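You operate a simulated robot arm through the tools that you are given. There is no shell and no other tool. Be economical: measure what you need, move in short steps, check, and stop when the job is done.

Carry out the task below with a simulated robot arm. There is one attempt and no reset: what you move stays moved.

TASK
Fetch the 22 socket from the top of the steel bench and set it on the red tray. Then take the silver spacer labelled "3" from the top of the steel bench and leave it on the green tray.
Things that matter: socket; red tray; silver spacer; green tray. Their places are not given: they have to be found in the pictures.

It is judged by the outcome, as a careful person would: the job done as asked, and still so three seconds after it is handed in. It fails if anything else is knocked over, pushed out of place, dropped, spilled or broken.

THE ROBOT
A 7-joint arm with a two-finger parallel gripper, fixed in place. Base frame: the origin is at the foot of the arm, x ahead of it, y to its left, z up; the work surface is at about z = 0. Lengths are in mm, angles in rad, forces in N, time in s.
With the tool pointing down near the work surface it reaches from about 240 to 620 mm from the base axis. Its first joint turns from -1.152 to 1.152 rad. Payload 2.6 kg.
Tool frame: the origin (TCP) lies between the finger pads and is the grasp point; the fingertips stand 30 mm ahead of it; z points along the fingers, y is the line along which they close. The gripper opens to 94 mm. The fingers are 28 mm wide and 10 mm thick; the gripper's body (50 by 96 mm) begins 55 mm behind the TCP.
Orientation is told as [roll, pitch, yaw] about the base's x, y, z axes, in that order, counted from this pose: with the fingers straight down and closing along the base's y, the tool's x points along the base's -x, its y along +y and its z along -z.

THE INTERFACE
- The arm moves only by the tool move_arm. Its argument "moves" is a list of rows, each an object of numbers (a shift or turn left out is 0, a gripper value left out holds the last): "fingers": the gripper command, from -1 (shut) to 1 (fully open), values between in proportion; "tx", "ty", "tz": the shift along the tool's x, y, z in units of 250 mm (1.0 is 250 mm); "ax", "ay", "az": the turn, a rotation vector about the tool's x, y, z in units of 60 degrees (1.0 is 60 degrees). In form: [{"fingers": .., "tx": .., "ty": .., "tz": .., "ax": .., "ay": .., "az": ..}, ...]. A call has 1 to 8 rows; each row is the pose to reach, as a shift and turn from the pose commanded when the call began, along the tool's axes at that moment. A call with a number of a shift or a turn outside -1 to 1 is refused whole. A row lasts 0.2 s, in which the tool goes at most 50 mm and 0.15 rad; a call with a longer step from one row to the next is refused whole, and so is a gripper value outside its range. A pose out of reach is approached as far as the arm can. The call stops where the force on the tool passes 40 N (or 10 N more than at its start, if that is more) or the arm is blocked; 0.2 s more then pass. The fingers move at their own pace (about 72 mm/s each) and stop on an object; they squeeze with about 32 N. The grip force told is the motor's: it shows also when the fingers shut on nothing. Time passes only in rows, and 0.2 s behind the last, so rows that repeat a pose let the fingers close. It gives the time, the measured TCP pose, the force on the tool (base axes), the opening and the grip force at its end, in the units of the frame above (readings bear some noise).
- Cameras (640 x 400 px; columns grow to the right, rows downward): "scene" is fixed at [15.6, 421, 568.1]; the picture's right is [-0.91, -0.42, 0.00], its down [-0.22, 0.48, -0.85] and it looks along [0.35, -0.77, -0.53] (base axes); focal length 366 px, centre (320, 200). "wrist" rides on the gripper at [-37, 0, -58] in the tool frame; the picture's right is [0.00, -1.00, 0.00], its down [0.97, 0.00, -0.24] and it looks along [0.24, 0.00, 0.97] (tool axes); focal length 218 px, centre (320, 200).
- get_image(camera): a new picture of that camera. No time passes.
- point_at(camera, pixels): for up to 12 pixels [column, row] of the newest picture of that camera ("zoom" is the newest enlarged one), the place [x, y, z] in the base frame of the surface seen there, good to about 2 mm. No time passes.
- enlarge(camera, box): a new picture of the part [left, top, right, bottom] of that camera's present view, enlarged. No time passes.
- sign_off(): hands the job in; it is judged then, once.

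Work in short steps. Measure before you move; look again where a grasp or a placing could have gone wrong, and mend it. You have 80 turns and 54 pictures in all, the two below and enlarged ones among them. Open the gripper and draw the arm clear of the work before you hand the job in, unless the task says otherwise; then end with one line.

The tools are called after "Request:" as name(argument=value, ...) on one line, values as JSON. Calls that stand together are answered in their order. move_arm: Moves the arm, as the interface text tells. Its arguments: {"type":"object","properties":{"moves":{"type":"array"}},"required":["moves"]} The other tools are called the same way: get_image (camera) takes a picture; point_at (camera, pixels) gives the place of the surface under pixels of a picture; enlarge (camera, box) takes an enlarged picture of a part of a camera's view; sign_off () hands the job in.

At the start:

```text
clock: 0.0
ee_pos: [361.0, -138.1, 232.2]
ee_rot: [0.0, 0.0, 0.001]
ft_force: [-0.6, 0.7, 0.7]
finger_gap: 93.8
finger_force: 0.0
```

scene: 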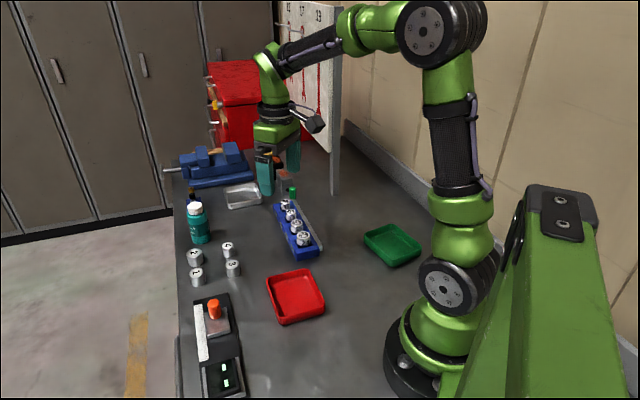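
wrist: 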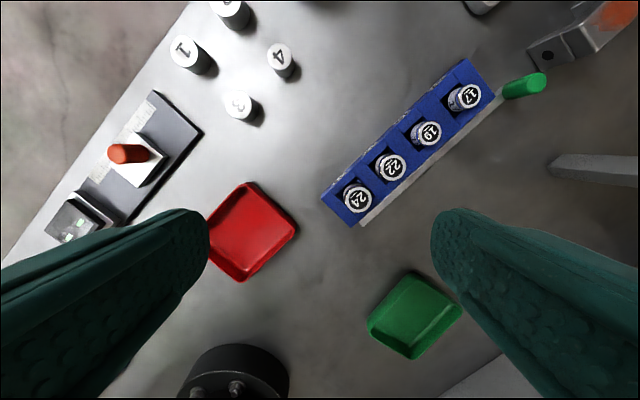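

The wrist view shows a blue rack with sockets 24, 22 (390,166), 19 and 17, and spacers at the upper left with "3" at about (240,105). I'll enlarge both areas to confirm the labels.

Request:
enlarge(camera="wrist", box=[310, 50, 510, 230])

Request:
point_at(camera="wrist", pixels=[[358, 199], [392, 167], [428, 133], [466, 97], [332, 193], [475, 68], [250, 230], [413, 315], [376, 215], [240, 103], [281, 56], [375, 165]])

Request:
enlarge(camera="scene", box=[170, 180, 340, 300])

```text
2.22 times, centred on (410, 140) of wrist
```

zoom: 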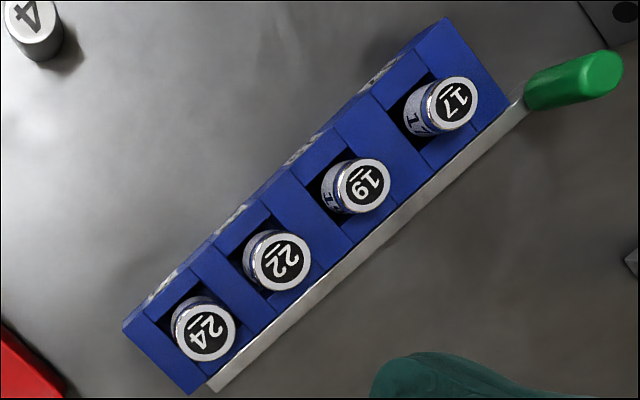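

```text
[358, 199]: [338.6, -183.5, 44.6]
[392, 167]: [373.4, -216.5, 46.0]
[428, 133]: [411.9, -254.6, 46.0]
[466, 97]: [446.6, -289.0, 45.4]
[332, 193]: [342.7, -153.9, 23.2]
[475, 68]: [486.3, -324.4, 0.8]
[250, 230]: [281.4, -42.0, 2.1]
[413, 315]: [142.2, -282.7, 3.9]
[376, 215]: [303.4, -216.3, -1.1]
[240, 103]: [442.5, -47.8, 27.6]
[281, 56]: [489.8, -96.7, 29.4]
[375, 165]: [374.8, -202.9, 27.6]
```

```text
3.33 times, centred on (255, 240) of scene
```

zoom: 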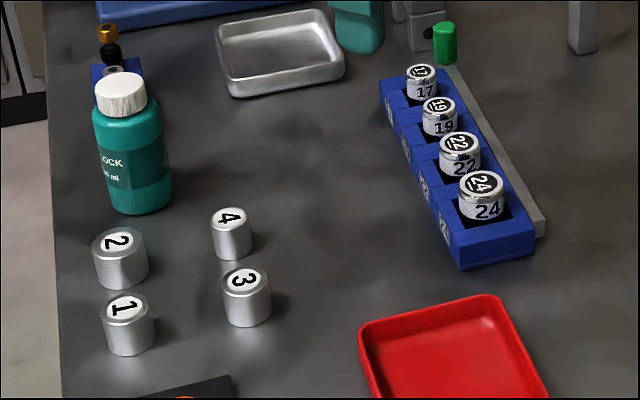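

The labels are confirmed: 22 is second from the near end, and spacer 3 is at about (442,-48). Next I measure the rack top, the socket rims, the trays and the spacer size.

Request:
point_at(camera="zoom", pixels=[[459, 142], [441, 150], [480, 147], [459, 172], [425, 165], [490, 165], [505, 215], [540, 215], [245, 278], [222, 285], [269, 283], [246, 320]])

Request:
point_at(camera="scene", pixels=[[296, 295], [268, 283], [308, 269], [326, 303], [280, 322], [392, 245], [365, 236], [395, 225], [420, 247], [391, 266], [400, 250], [385, 240]])

```text
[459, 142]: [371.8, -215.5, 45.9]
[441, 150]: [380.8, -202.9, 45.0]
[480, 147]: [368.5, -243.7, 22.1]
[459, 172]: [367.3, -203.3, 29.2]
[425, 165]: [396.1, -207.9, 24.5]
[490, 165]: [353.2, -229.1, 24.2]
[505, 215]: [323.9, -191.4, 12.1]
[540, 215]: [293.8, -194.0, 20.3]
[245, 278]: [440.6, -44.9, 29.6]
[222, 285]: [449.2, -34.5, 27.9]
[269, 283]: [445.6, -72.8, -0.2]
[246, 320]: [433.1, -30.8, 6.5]
```

```text
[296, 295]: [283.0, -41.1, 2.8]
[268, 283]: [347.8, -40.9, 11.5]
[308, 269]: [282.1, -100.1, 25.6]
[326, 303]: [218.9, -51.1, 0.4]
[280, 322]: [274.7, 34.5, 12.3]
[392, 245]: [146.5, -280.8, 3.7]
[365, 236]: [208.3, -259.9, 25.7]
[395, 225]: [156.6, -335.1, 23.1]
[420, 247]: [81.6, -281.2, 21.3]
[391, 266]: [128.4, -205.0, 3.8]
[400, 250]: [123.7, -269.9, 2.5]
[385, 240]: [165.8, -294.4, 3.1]
```

Socket 22's top centre is about (372.5,-216.5,46) and the rack top is z≈24.5. I move above it and turn -0.775 rad so the fingers close across the rack.

Request:
move_arm(moves=[{"fingers": 1, "tx": -0.008, "ty": -0.052, "tz": 0.05, "az": 0.124}, {"tx": -0.016, "ty": -0.104, "tz": 0.1, "az": 0.248}, {"tx": -0.024, "ty": -0.157, "tz": 0.15, "az": 0.371}, {"tx": -0.032, "ty": -0.209, "tz": 0.2, "az": 0.495}, {"tx": -0.04, "ty": -0.261, "tz": 0.25, "az": 0.618}, {"tx": -0.046, "ty": -0.3136, "tz": 0.3, "az": 0.74}, {"tx": -0.046, "ty": -0.3136, "tz": 0.4, "az": 0.74}])

Request:
get_image(camera="wrist")

```text
clock: 1.6
ee_pos: [373.5, -216.6, 134.2]
ee_rot: [0.0, 0.001, -0.777]
ft_force: [-0.2, 0.5, 0.2]
finger_gap: 94.0
finger_force: 0.0
```

```text
49 pictures are left
```

wrist: 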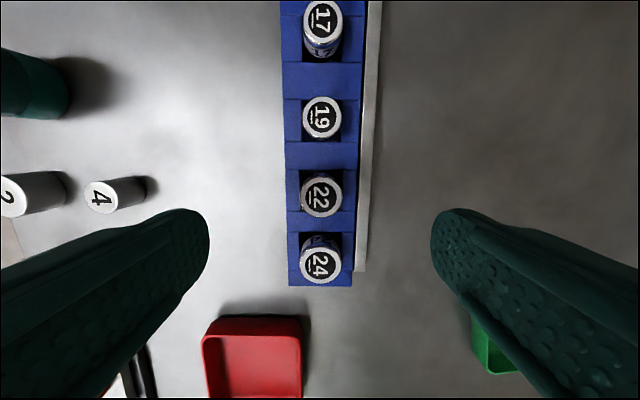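

Socket 22 is centred at (321,196) and the fingers are square to the rack. I check its place and descend to TCP z≈57.

Request:
point_at(camera="wrist", pixels=[[321, 196], [301, 196], [341, 196], [321, 178], [321, 214]])

Request:
move_arm(moves=[{"fingers": 0.2, "tz": 0.1}, {"tz": 0.2}, {"tz": 0.27}, {"tz": 0.308}, {"tz": 0.308}])

```text
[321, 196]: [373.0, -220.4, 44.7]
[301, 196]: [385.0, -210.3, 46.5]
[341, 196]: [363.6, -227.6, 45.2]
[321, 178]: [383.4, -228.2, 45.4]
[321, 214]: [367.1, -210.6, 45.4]
```

```text
clock: 2.8
ee_pos: [372.5, -215.2, 55.6]
ee_rot: [0.0, 0.0, -0.776]
ft_force: [-0.4, 0.2, 0.4]
finger_gap: 56.4
finger_force: 0.1
```

The socket centre is about (374.5,-219), so I shift ~3.5 mm along the rack and close.

Request:
move_arm(moves=[{"tx": -0.014, "fingers": 0.2}, {"tx": -0.014, "fingers": -1}, {"tx": -0.014}, {"tx": -0.014}, {"tx": -0.014}])

```text
clock: 4.0
ee_pos: [373.6, -219.3, 55.1]
ee_rot: [-0.002, 0.001, -0.775]
ft_force: [-6.8, -4.8, 2.5]
finger_gap: 28.6
finger_force: 31.9
```

Gripped at 28.6 mm. I lift straight up gently.

Request:
move_arm(moves=[{"tz": -0.03}, {"tz": -0.08}, {"tz": -0.15}, {"tz": -0.25}, {"tz": -0.35}, {"tz": -0.4}])

Request:
get_image(camera="scene")

Request:
get_image(camera="wrist")

```text
clock: 5.4
ee_pos: [375.7, -217.7, 155.3]
ee_rot: [-0.001, 0.0, -0.776]
ft_force: [-0.3, -0.5, -1.0]
finger_gap: 28.5
finger_force: 32.0
```

```text
48 pictures are left
```

scene: 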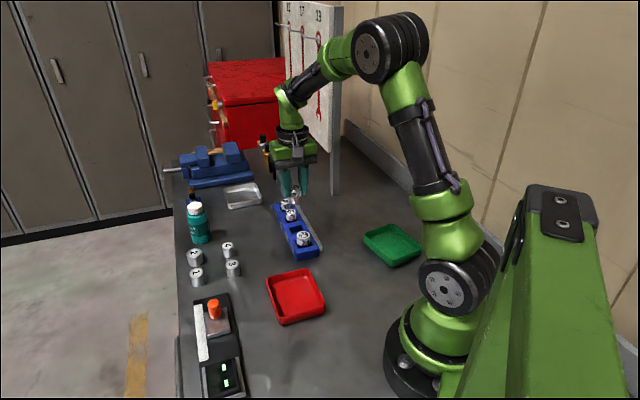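

```text
47 pictures are left
```

wrist: 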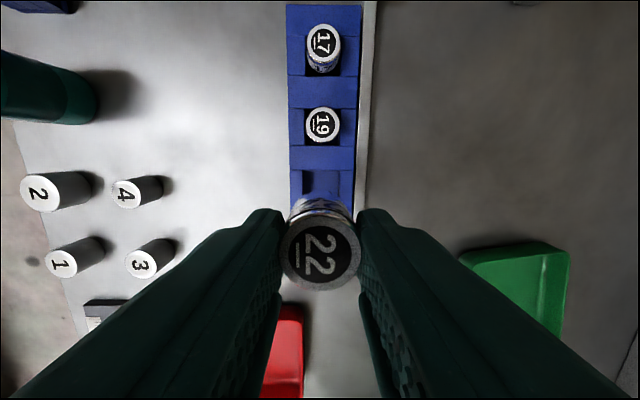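

The 22 is held and the others stayed in place. I check the tilt and the socket's lower end in an enlarged view.

Request:
enlarge(camera="scene", box=[250, 140, 350, 260])

```text
3.33 times, centred on (300, 200) of scene
```

zoom: 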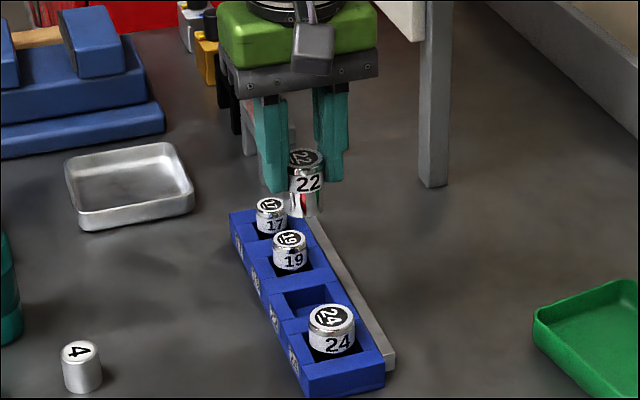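

The socket hangs upright. I carry it over the red tray, whose floor centre is about (282,-42), at constant height.

Request:
move_arm(moves=[{"tx": 0.12, "ty": 0.037}, {"tx": 0.25, "ty": 0.078}, {"tx": 0.4, "ty": 0.125}, {"tx": 0.55, "ty": 0.172}, {"tx": 0.68, "ty": 0.213}, {"tx": 0.761, "ty": 0.238}, {"tx": 0.761, "ty": 0.238}])

Request:
get_image(camera="wrist")

Request:
enlarge(camera="scene", box=[220, 200, 380, 340])

```text
clock: 7.0
ee_pos: [279.0, -40.7, 158.0]
ee_rot: [0.0, -0.002, -0.775]
ft_force: [0.2, 0.5, -0.2]
finger_gap: 28.6
finger_force: 32.1
```

```text
45 pictures are left
```

wrist: 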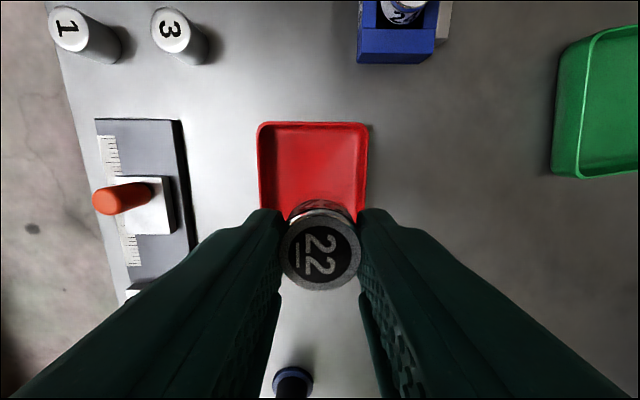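

```text
2.86 times, centred on (300, 270) of scene
```

zoom: 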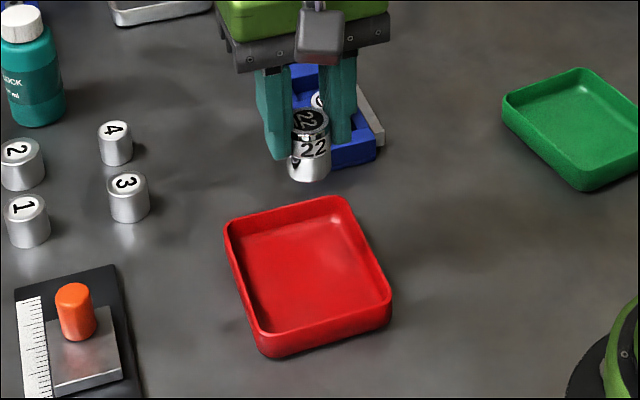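

The socket is roughly above the tray. I measure the tray rim corners to set the release point and opening.

Request:
point_at(camera="zoom", pixels=[[228, 226], [341, 199], [387, 294], [264, 332], [316, 180], [247, 279], [365, 245], [310, 265], [285, 213], [328, 314]])

Request:
point_at(camera="wrist", pixels=[[261, 165], [365, 165], [313, 124], [313, 150], [275, 190], [352, 190], [320, 250], [320, 204]])

```text
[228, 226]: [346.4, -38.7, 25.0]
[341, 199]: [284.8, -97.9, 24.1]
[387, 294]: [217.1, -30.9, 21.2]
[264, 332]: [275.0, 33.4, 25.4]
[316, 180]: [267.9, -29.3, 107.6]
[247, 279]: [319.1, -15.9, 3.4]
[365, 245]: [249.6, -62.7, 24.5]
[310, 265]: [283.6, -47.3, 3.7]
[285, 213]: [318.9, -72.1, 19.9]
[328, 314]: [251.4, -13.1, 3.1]
```

```text
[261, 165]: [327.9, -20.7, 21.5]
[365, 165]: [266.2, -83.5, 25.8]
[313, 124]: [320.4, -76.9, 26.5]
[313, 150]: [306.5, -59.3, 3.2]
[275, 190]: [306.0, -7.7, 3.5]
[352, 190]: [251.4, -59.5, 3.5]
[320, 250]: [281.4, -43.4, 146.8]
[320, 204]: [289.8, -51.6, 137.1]
```

Tray centre is about (281,-33), floor z≈3.5; the socket bottom is about 50 mm below the TCP. I shift to centre and descend to just above the floor.

Request:
move_arm(moves=[{"tx": 0.017, "ty": 0.028, "tz": 0.05}, {"tx": 0.017, "ty": 0.028, "tz": 0.15}, {"tx": 0.017, "ty": 0.028, "tz": 0.27}, {"tx": 0.017, "ty": 0.028, "tz": 0.35}, {"tx": 0.017, "ty": 0.028, "tz": 0.39}, {"tx": 0.017, "ty": 0.028, "tz": 0.39}])

Request:
enlarge(camera="scene", box=[240, 230, 360, 340])

```text
clock: 8.4
ee_pos: [281.7, -32.9, 59.5]
ee_rot: [-0.001, 0.001, -0.775]
ft_force: [-0.7, -0.2, -0.7]
finger_gap: 28.7
finger_force: 31.6
```

```text
3.64 times, centred on (300, 285) of scene
```

zoom: 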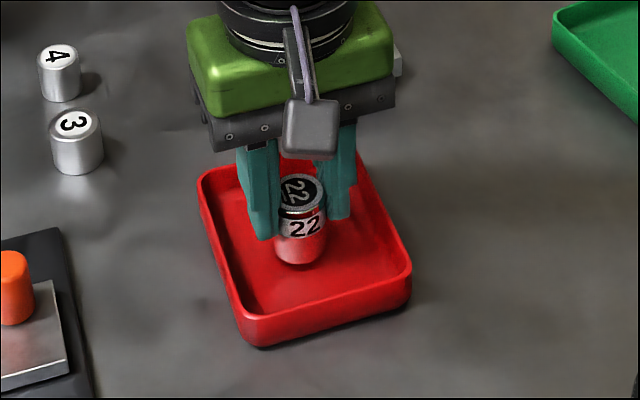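

The socket is inside the tray, just above the floor. I lower in ~1.5 mm steps and watch the force.

Request:
move_arm(moves=[{"tz": 0.006}, {"tz": 0.012}, {"tz": 0.016}, {"tz": 0.016}])

```text
clock: 9.4
ee_pos: [282.2, -33.4, 53.4]
ee_rot: [0.0, -0.001, -0.776]
ft_force: [0.2, -0.4, -1.3]
finger_gap: 28.7
finger_force: 32.3
```

Request:
move_arm(moves=[{"tz": 0.004}, {"tz": 0.008}, {"tz": 0.012}, {"tz": 0.012}])

```text
clock: 10.4
ee_pos: [283.6, -33.9, 51.4]
ee_rot: [0.003, -0.005, -0.775]
ft_force: [-1.7, -6.8, 15.1]
finger_gap: 28.7
finger_force: 32.0
```

It touches the floor (15 N). I ease up ~1.5 mm and open only to about 46 mm, so the fingers stay inside the rim, then rise.

Request:
move_arm(moves=[{"tz": -0.005, "fingers": -1}, {"tz": -0.005, "fingers": -0.02}, {"tz": -0.005}, {"tz": -0.005}])

Request:
move_arm(moves=[{"tz": -0.06}, {"tz": -0.15}, {"tz": -0.3}, {"tz": -0.42}, {"tz": -0.42}])

Request:
get_image(camera="wrist")

Request:
enlarge(camera="scene", box=[170, 200, 350, 340])

```text
clock: 11.4
ee_pos: [281.7, -34.9, 52.7]
ee_rot: [-0.001, 0.0, -0.775]
ft_force: [-0.3, -0.7, -0.7]
finger_gap: 46.2
finger_force: 0.1
```

```text
clock: 12.6
ee_pos: [278.9, -34.6, 155.6]
ee_rot: [-0.001, 0.0, -0.775]
ft_force: [-0.1, -0.3, 0.1]
finger_gap: 46.0
finger_force: 0.1
```

```text
42 pictures are left
```

wrist: 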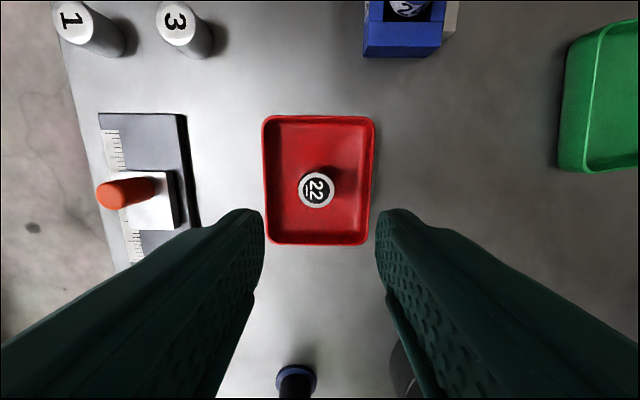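

```text
2.86 times, centred on (260, 270) of scene
```

zoom: 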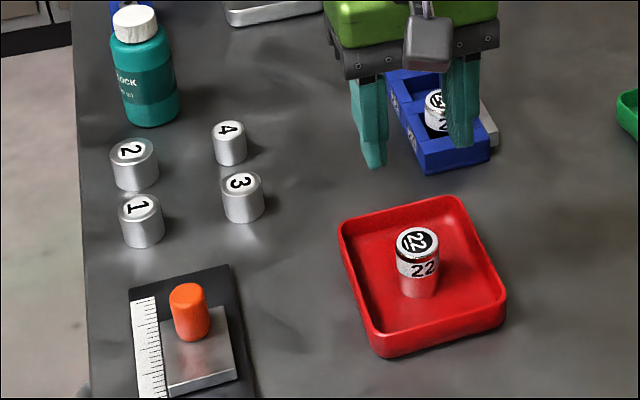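

The socket stands upright in the red tray. Now I measure the spacers: 3 at zoom (242,182) and its neighbours.

Request:
point_at(camera="zoom", pixels=[[241, 182], [223, 183], [260, 182], [241, 173], [241, 191], [139, 207], [230, 130], [134, 151], [243, 215]])

Request:
point_at(camera="wrist", pixels=[[176, 23], [160, 23], [192, 23], [176, 8], [176, 40], [73, 22]])

```text
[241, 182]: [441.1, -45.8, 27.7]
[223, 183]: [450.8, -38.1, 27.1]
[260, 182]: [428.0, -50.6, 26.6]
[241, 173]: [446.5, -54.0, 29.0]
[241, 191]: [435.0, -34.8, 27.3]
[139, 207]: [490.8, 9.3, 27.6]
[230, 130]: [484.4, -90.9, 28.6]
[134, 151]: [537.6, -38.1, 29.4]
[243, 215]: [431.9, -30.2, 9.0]
```

```text
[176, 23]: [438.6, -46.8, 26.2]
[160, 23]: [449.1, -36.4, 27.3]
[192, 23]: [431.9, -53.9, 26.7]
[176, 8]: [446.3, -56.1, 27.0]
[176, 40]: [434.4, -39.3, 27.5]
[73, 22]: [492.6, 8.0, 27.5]
```

Spacer 3 centre is about (440.5,-46), top z≈28, with neighbours over 65 mm away. I move above it with the same yaw and 56 mm opening.

Request:
move_arm(moves=[{"fingers": 0.2, "tx": -0.08, "ty": 0.068}, {"tx": -0.19, "ty": 0.162}, {"tx": -0.31, "ty": 0.264}, {"tx": -0.42, "ty": 0.358}, {"tx": -0.493, "ty": 0.42}, {"tx": -0.493, "ty": 0.42, "tz": 0.16}, {"tx": -0.493, "ty": 0.42, "tz": 0.2}])

Request:
get_image(camera="wrist")

```text
clock: 14.2
ee_pos: [442.9, -46.8, 109.1]
ee_rot: [0.001, 0.0, -0.776]
ft_force: [-0.1, -0.1, -1.1]
finger_gap: 56.7
finger_force: 0.1
```

```text
40 pictures are left
```

wrist: 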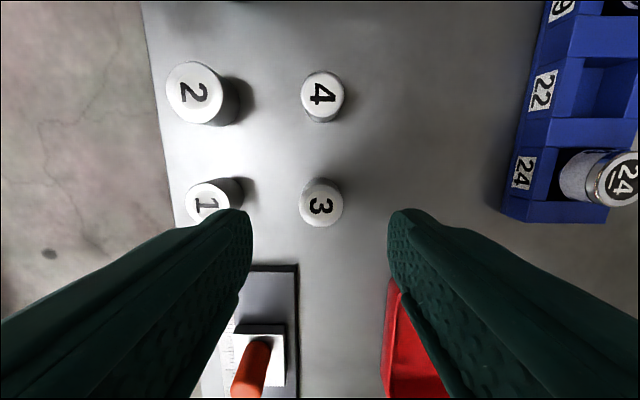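

The spacer is centred at column 321. I check clearances to the black device corner and refine the centre.

Request:
point_at(camera="wrist", pixels=[[321, 207], [299, 207], [343, 207], [321, 189], [321, 226], [297, 266], [252, 268], [240, 326], [390, 282], [205, 200]])

```text
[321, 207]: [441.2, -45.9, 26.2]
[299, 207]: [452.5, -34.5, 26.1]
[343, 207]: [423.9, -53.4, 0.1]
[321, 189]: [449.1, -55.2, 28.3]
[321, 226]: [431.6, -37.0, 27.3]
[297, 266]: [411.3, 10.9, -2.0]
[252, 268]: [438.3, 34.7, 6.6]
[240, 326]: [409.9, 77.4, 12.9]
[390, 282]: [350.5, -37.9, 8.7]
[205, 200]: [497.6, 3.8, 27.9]
```

Everything is clear. I correct ~1 mm and descend to TCP z≈37.

Request:
move_arm(moves=[{"tx": 0.006, "ty": -0.004, "tz": 0.08}, {"tx": 0.006, "ty": -0.004, "tz": 0.18}, {"tx": 0.006, "ty": -0.004, "tz": 0.25}, {"tx": 0.006, "ty": -0.004, "tz": 0.288}, {"tx": 0.006, "ty": -0.004, "tz": 0.288}])

Request:
move_arm(moves=[{"fingers": -1}, {}, {}, {}])

```text
clock: 15.4
ee_pos: [439.9, -46.3, 35.8]
ee_rot: [0.001, 0.0, -0.776]
ft_force: [-0.4, 0.2, -0.3]
finger_gap: 56.3
finger_force: 0.0
```

```text
clock: 16.4
ee_pos: [441.4, -45.6, 34.4]
ee_rot: [0.001, 0.0, -0.774]
ft_force: [-0.8, -0.1, -0.1]
finger_gap: 28.4
finger_force: 31.5
```

Gripped at 28.4 mm. I lift and check.

Request:
move_arm(moves=[{"tz": -0.04}, {"tz": -0.12}, {"tz": -0.26}, {"tz": -0.42}, {"tz": -0.5}, {"tz": -0.5}])

Request:
get_image(camera="wrist")

Request:
enlarge(camera="scene", box=[340, 200, 440, 290])

```text
clock: 17.8
ee_pos: [439.8, -45.6, 160.6]
ee_rot: [-0.001, -0.002, -0.775]
ft_force: [0.0, -0.8, -0.1]
finger_gap: 28.4
finger_force: 31.9
```

```text
39 pictures are left
```

wrist: 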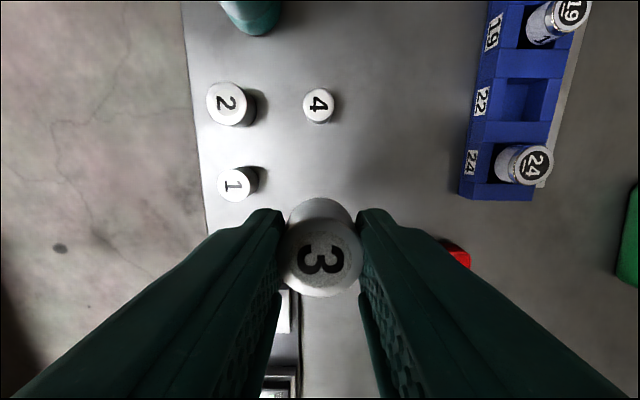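

```text
4.44 times, centred on (390, 245) of scene
```

zoom: 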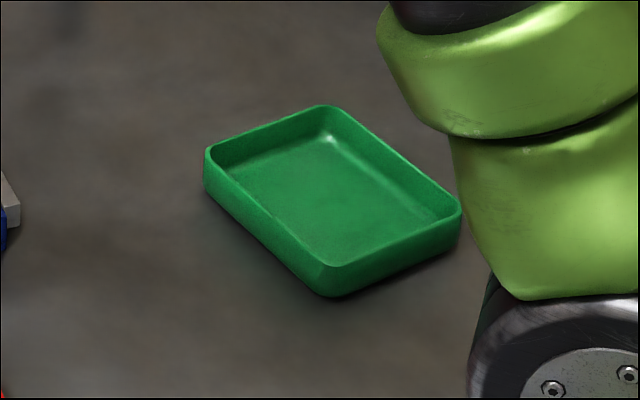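

Spacer 3 is held. I measure the green tray's rim corners and floor.

Request:
point_at(camera="zoom", pixels=[[210, 151], [322, 108], [459, 209], [327, 267], [325, 190], [250, 175], [400, 200], [290, 200], [340, 230], [330, 150]])

```text
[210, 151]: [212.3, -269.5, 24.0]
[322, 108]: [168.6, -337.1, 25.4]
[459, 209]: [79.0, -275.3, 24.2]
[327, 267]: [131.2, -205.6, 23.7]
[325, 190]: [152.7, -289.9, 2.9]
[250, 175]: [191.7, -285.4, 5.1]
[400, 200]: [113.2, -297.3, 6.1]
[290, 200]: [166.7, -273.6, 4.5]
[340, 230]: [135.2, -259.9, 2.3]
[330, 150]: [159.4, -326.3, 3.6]
```

Green tray centre is about (148,-272), floor z≈3.5, closing axis ~36° from y. I carry the spacer there in two hops at z≈160.

Request:
move_arm(moves=[{"tx": 0.014, "ty": -0.1}, {"tx": 0.034, "ty": -0.25}, {"tx": 0.055, "ty": -0.4}, {"tx": 0.076, "ty": -0.55}, {"tx": 0.09, "ty": -0.66}, {"tx": 0.1, "ty": -0.73}])

Request:
move_arm(moves=[{"tx": 0.014, "ty": -0.1, "az": -0.02}, {"tx": 0.034, "ty": -0.25, "az": -0.05}, {"tx": 0.055, "ty": -0.4, "az": -0.08}, {"tx": 0.076, "ty": -0.55, "az": -0.11}, {"tx": 0.09, "ty": -0.66, "az": -0.13}, {"tx": 0.1, "ty": -0.73, "az": -0.14}, {"tx": 0.1, "ty": -0.73, "az": -0.14}])

Request:
get_image(camera="wrist")

Request:
get_image(camera="scene")

```text
clock: 19.2
ee_pos: [296.2, -157.6, 158.3]
ee_rot: [0.0, -0.001, -0.777]
ft_force: [0.6, -0.2, -0.3]
finger_gap: 28.4
finger_force: 31.8
```

```text
clock: 20.8
ee_pos: [149.8, -270.4, 159.6]
ee_rot: [0.001, -0.001, -0.627]
ft_force: [-0.7, 0.4, -0.8]
finger_gap: 28.3
finger_force: 31.4
```

```text
37 pictures are left
```

wrist: 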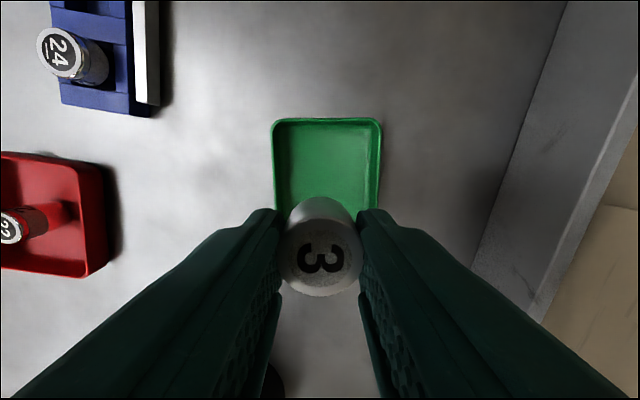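

```text
36 pictures are left
```

scene: 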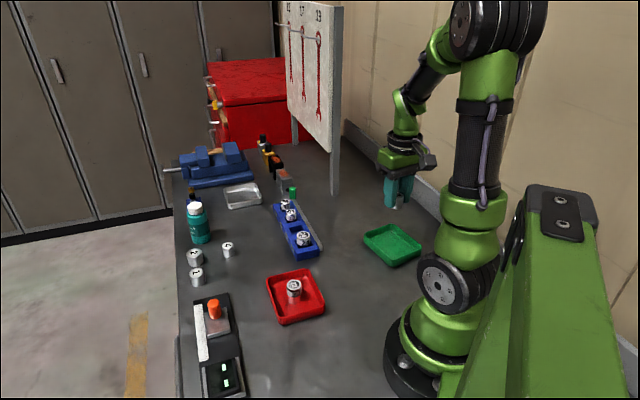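

The tray is aligned with the gripper, with its centre at column ~327 against the spacer at 320. I shift ~4.5 mm and descend to just above the floor (contact expected at TCP z≈38).

Request:
move_arm(moves=[{"ty": -0.018, "tz": 0.06}, {"ty": -0.018, "tz": 0.18}, {"ty": -0.018, "tz": 0.3}, {"ty": -0.018, "tz": 0.39}, {"ty": -0.018, "tz": 0.44}, {"ty": -0.018, "tz": 0.46}, {"ty": -0.018, "tz": 0.46}])

Request:
enlarge(camera="scene", box=[340, 180, 460, 290])

Request:
get_image(camera="wrist")

```text
clock: 22.4
ee_pos: [148.7, -274.5, 44.2]
ee_rot: [0.001, -0.001, -0.628]
ft_force: [-0.3, -0.3, 0.1]
finger_gap: 28.5
finger_force: 31.6
```

```text
3.64 times, centred on (400, 235) of scene
```

zoom: 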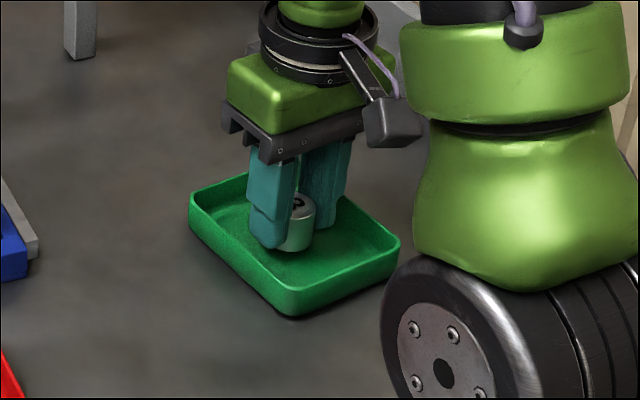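

```text
34 pictures are left
```

wrist: 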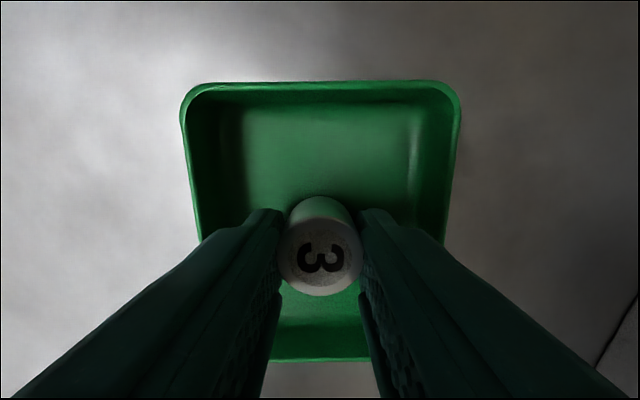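

It is well centred, with finger room on both sides. I lower in small steps to contact.

Request:
move_arm(moves=[{"tz": 0.008}, {"tz": 0.014}, {"tz": 0.02}, {"tz": 0.02}])

```text
clock: 23.4
ee_pos: [148.3, -274.2, 40.2]
ee_rot: [-0.001, 0.0, -0.628]
ft_force: [-0.3, -0.7, -0.5]
finger_gap: 28.3
finger_force: 32.0
```

Request:
move_arm(moves=[{"tz": 0.004}, {"tz": 0.008}, {"tz": 0.011}, {"tz": 0.011}])

```text
clock: 24.4
ee_pos: [148.3, -276.0, 38.1]
ee_rot: [0.0, -0.004, -0.628]
ft_force: [2.9, -0.7, 7.7]
finger_gap: 28.3
finger_force: 32.0
```

It touches the floor (≈8 N). I ease up slightly, open to ~46 mm and rise.

Request:
move_arm(moves=[{"tz": -0.002, "fingers": -1}, {"tz": -0.002, "fingers": -0.02}, {"tz": -0.002}, {"tz": -0.002}])

Request:
move_arm(moves=[{"tz": -0.06}, {"tz": -0.15}, {"tz": -0.3}, {"tz": -0.45}, {"tz": -0.6}, {"tz": -0.6}])

Request:
get_image(camera="wrist")

Request:
get_image(camera="scene")

```text
clock: 25.4
ee_pos: [146.9, -275.4, 36.8]
ee_rot: [0.001, 0.001, -0.627]
ft_force: [-0.9, 0.3, -0.3]
finger_gap: 46.2
finger_force: 0.1
```

```text
clock: 26.8
ee_pos: [150.3, -274.9, 190.4]
ee_rot: [0.0, 0.0, -0.627]
ft_force: [0.4, 0.1, -0.4]
finger_gap: 46.0
finger_force: 0.0
```

```text
33 pictures are left
```

wrist: 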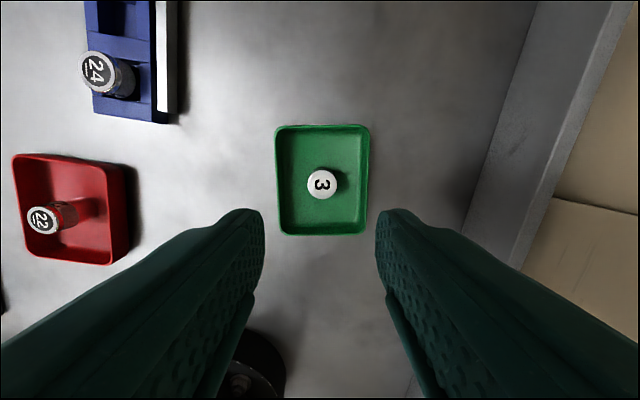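

```text
32 pictures are left
```

scene: 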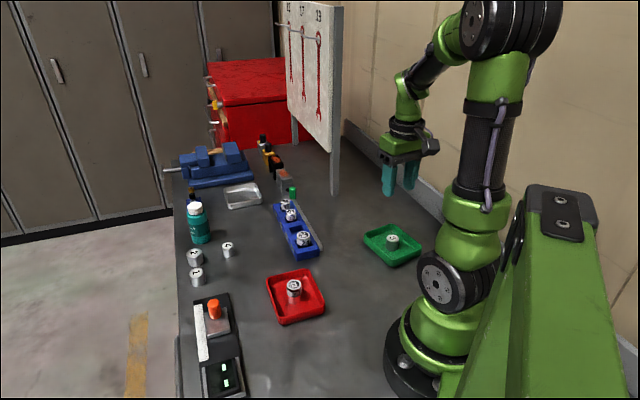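

Both items stand upright in their trays, nothing else has moved, and the arm is clear at z≈190. I hand in.

Request:
sign_off()

```text
The job is handed in.
```

The 22 socket is standing on the red tray and the silver spacer "3" is on the green tray, with nothing else disturbed and the arm drawn clear before hand-in.
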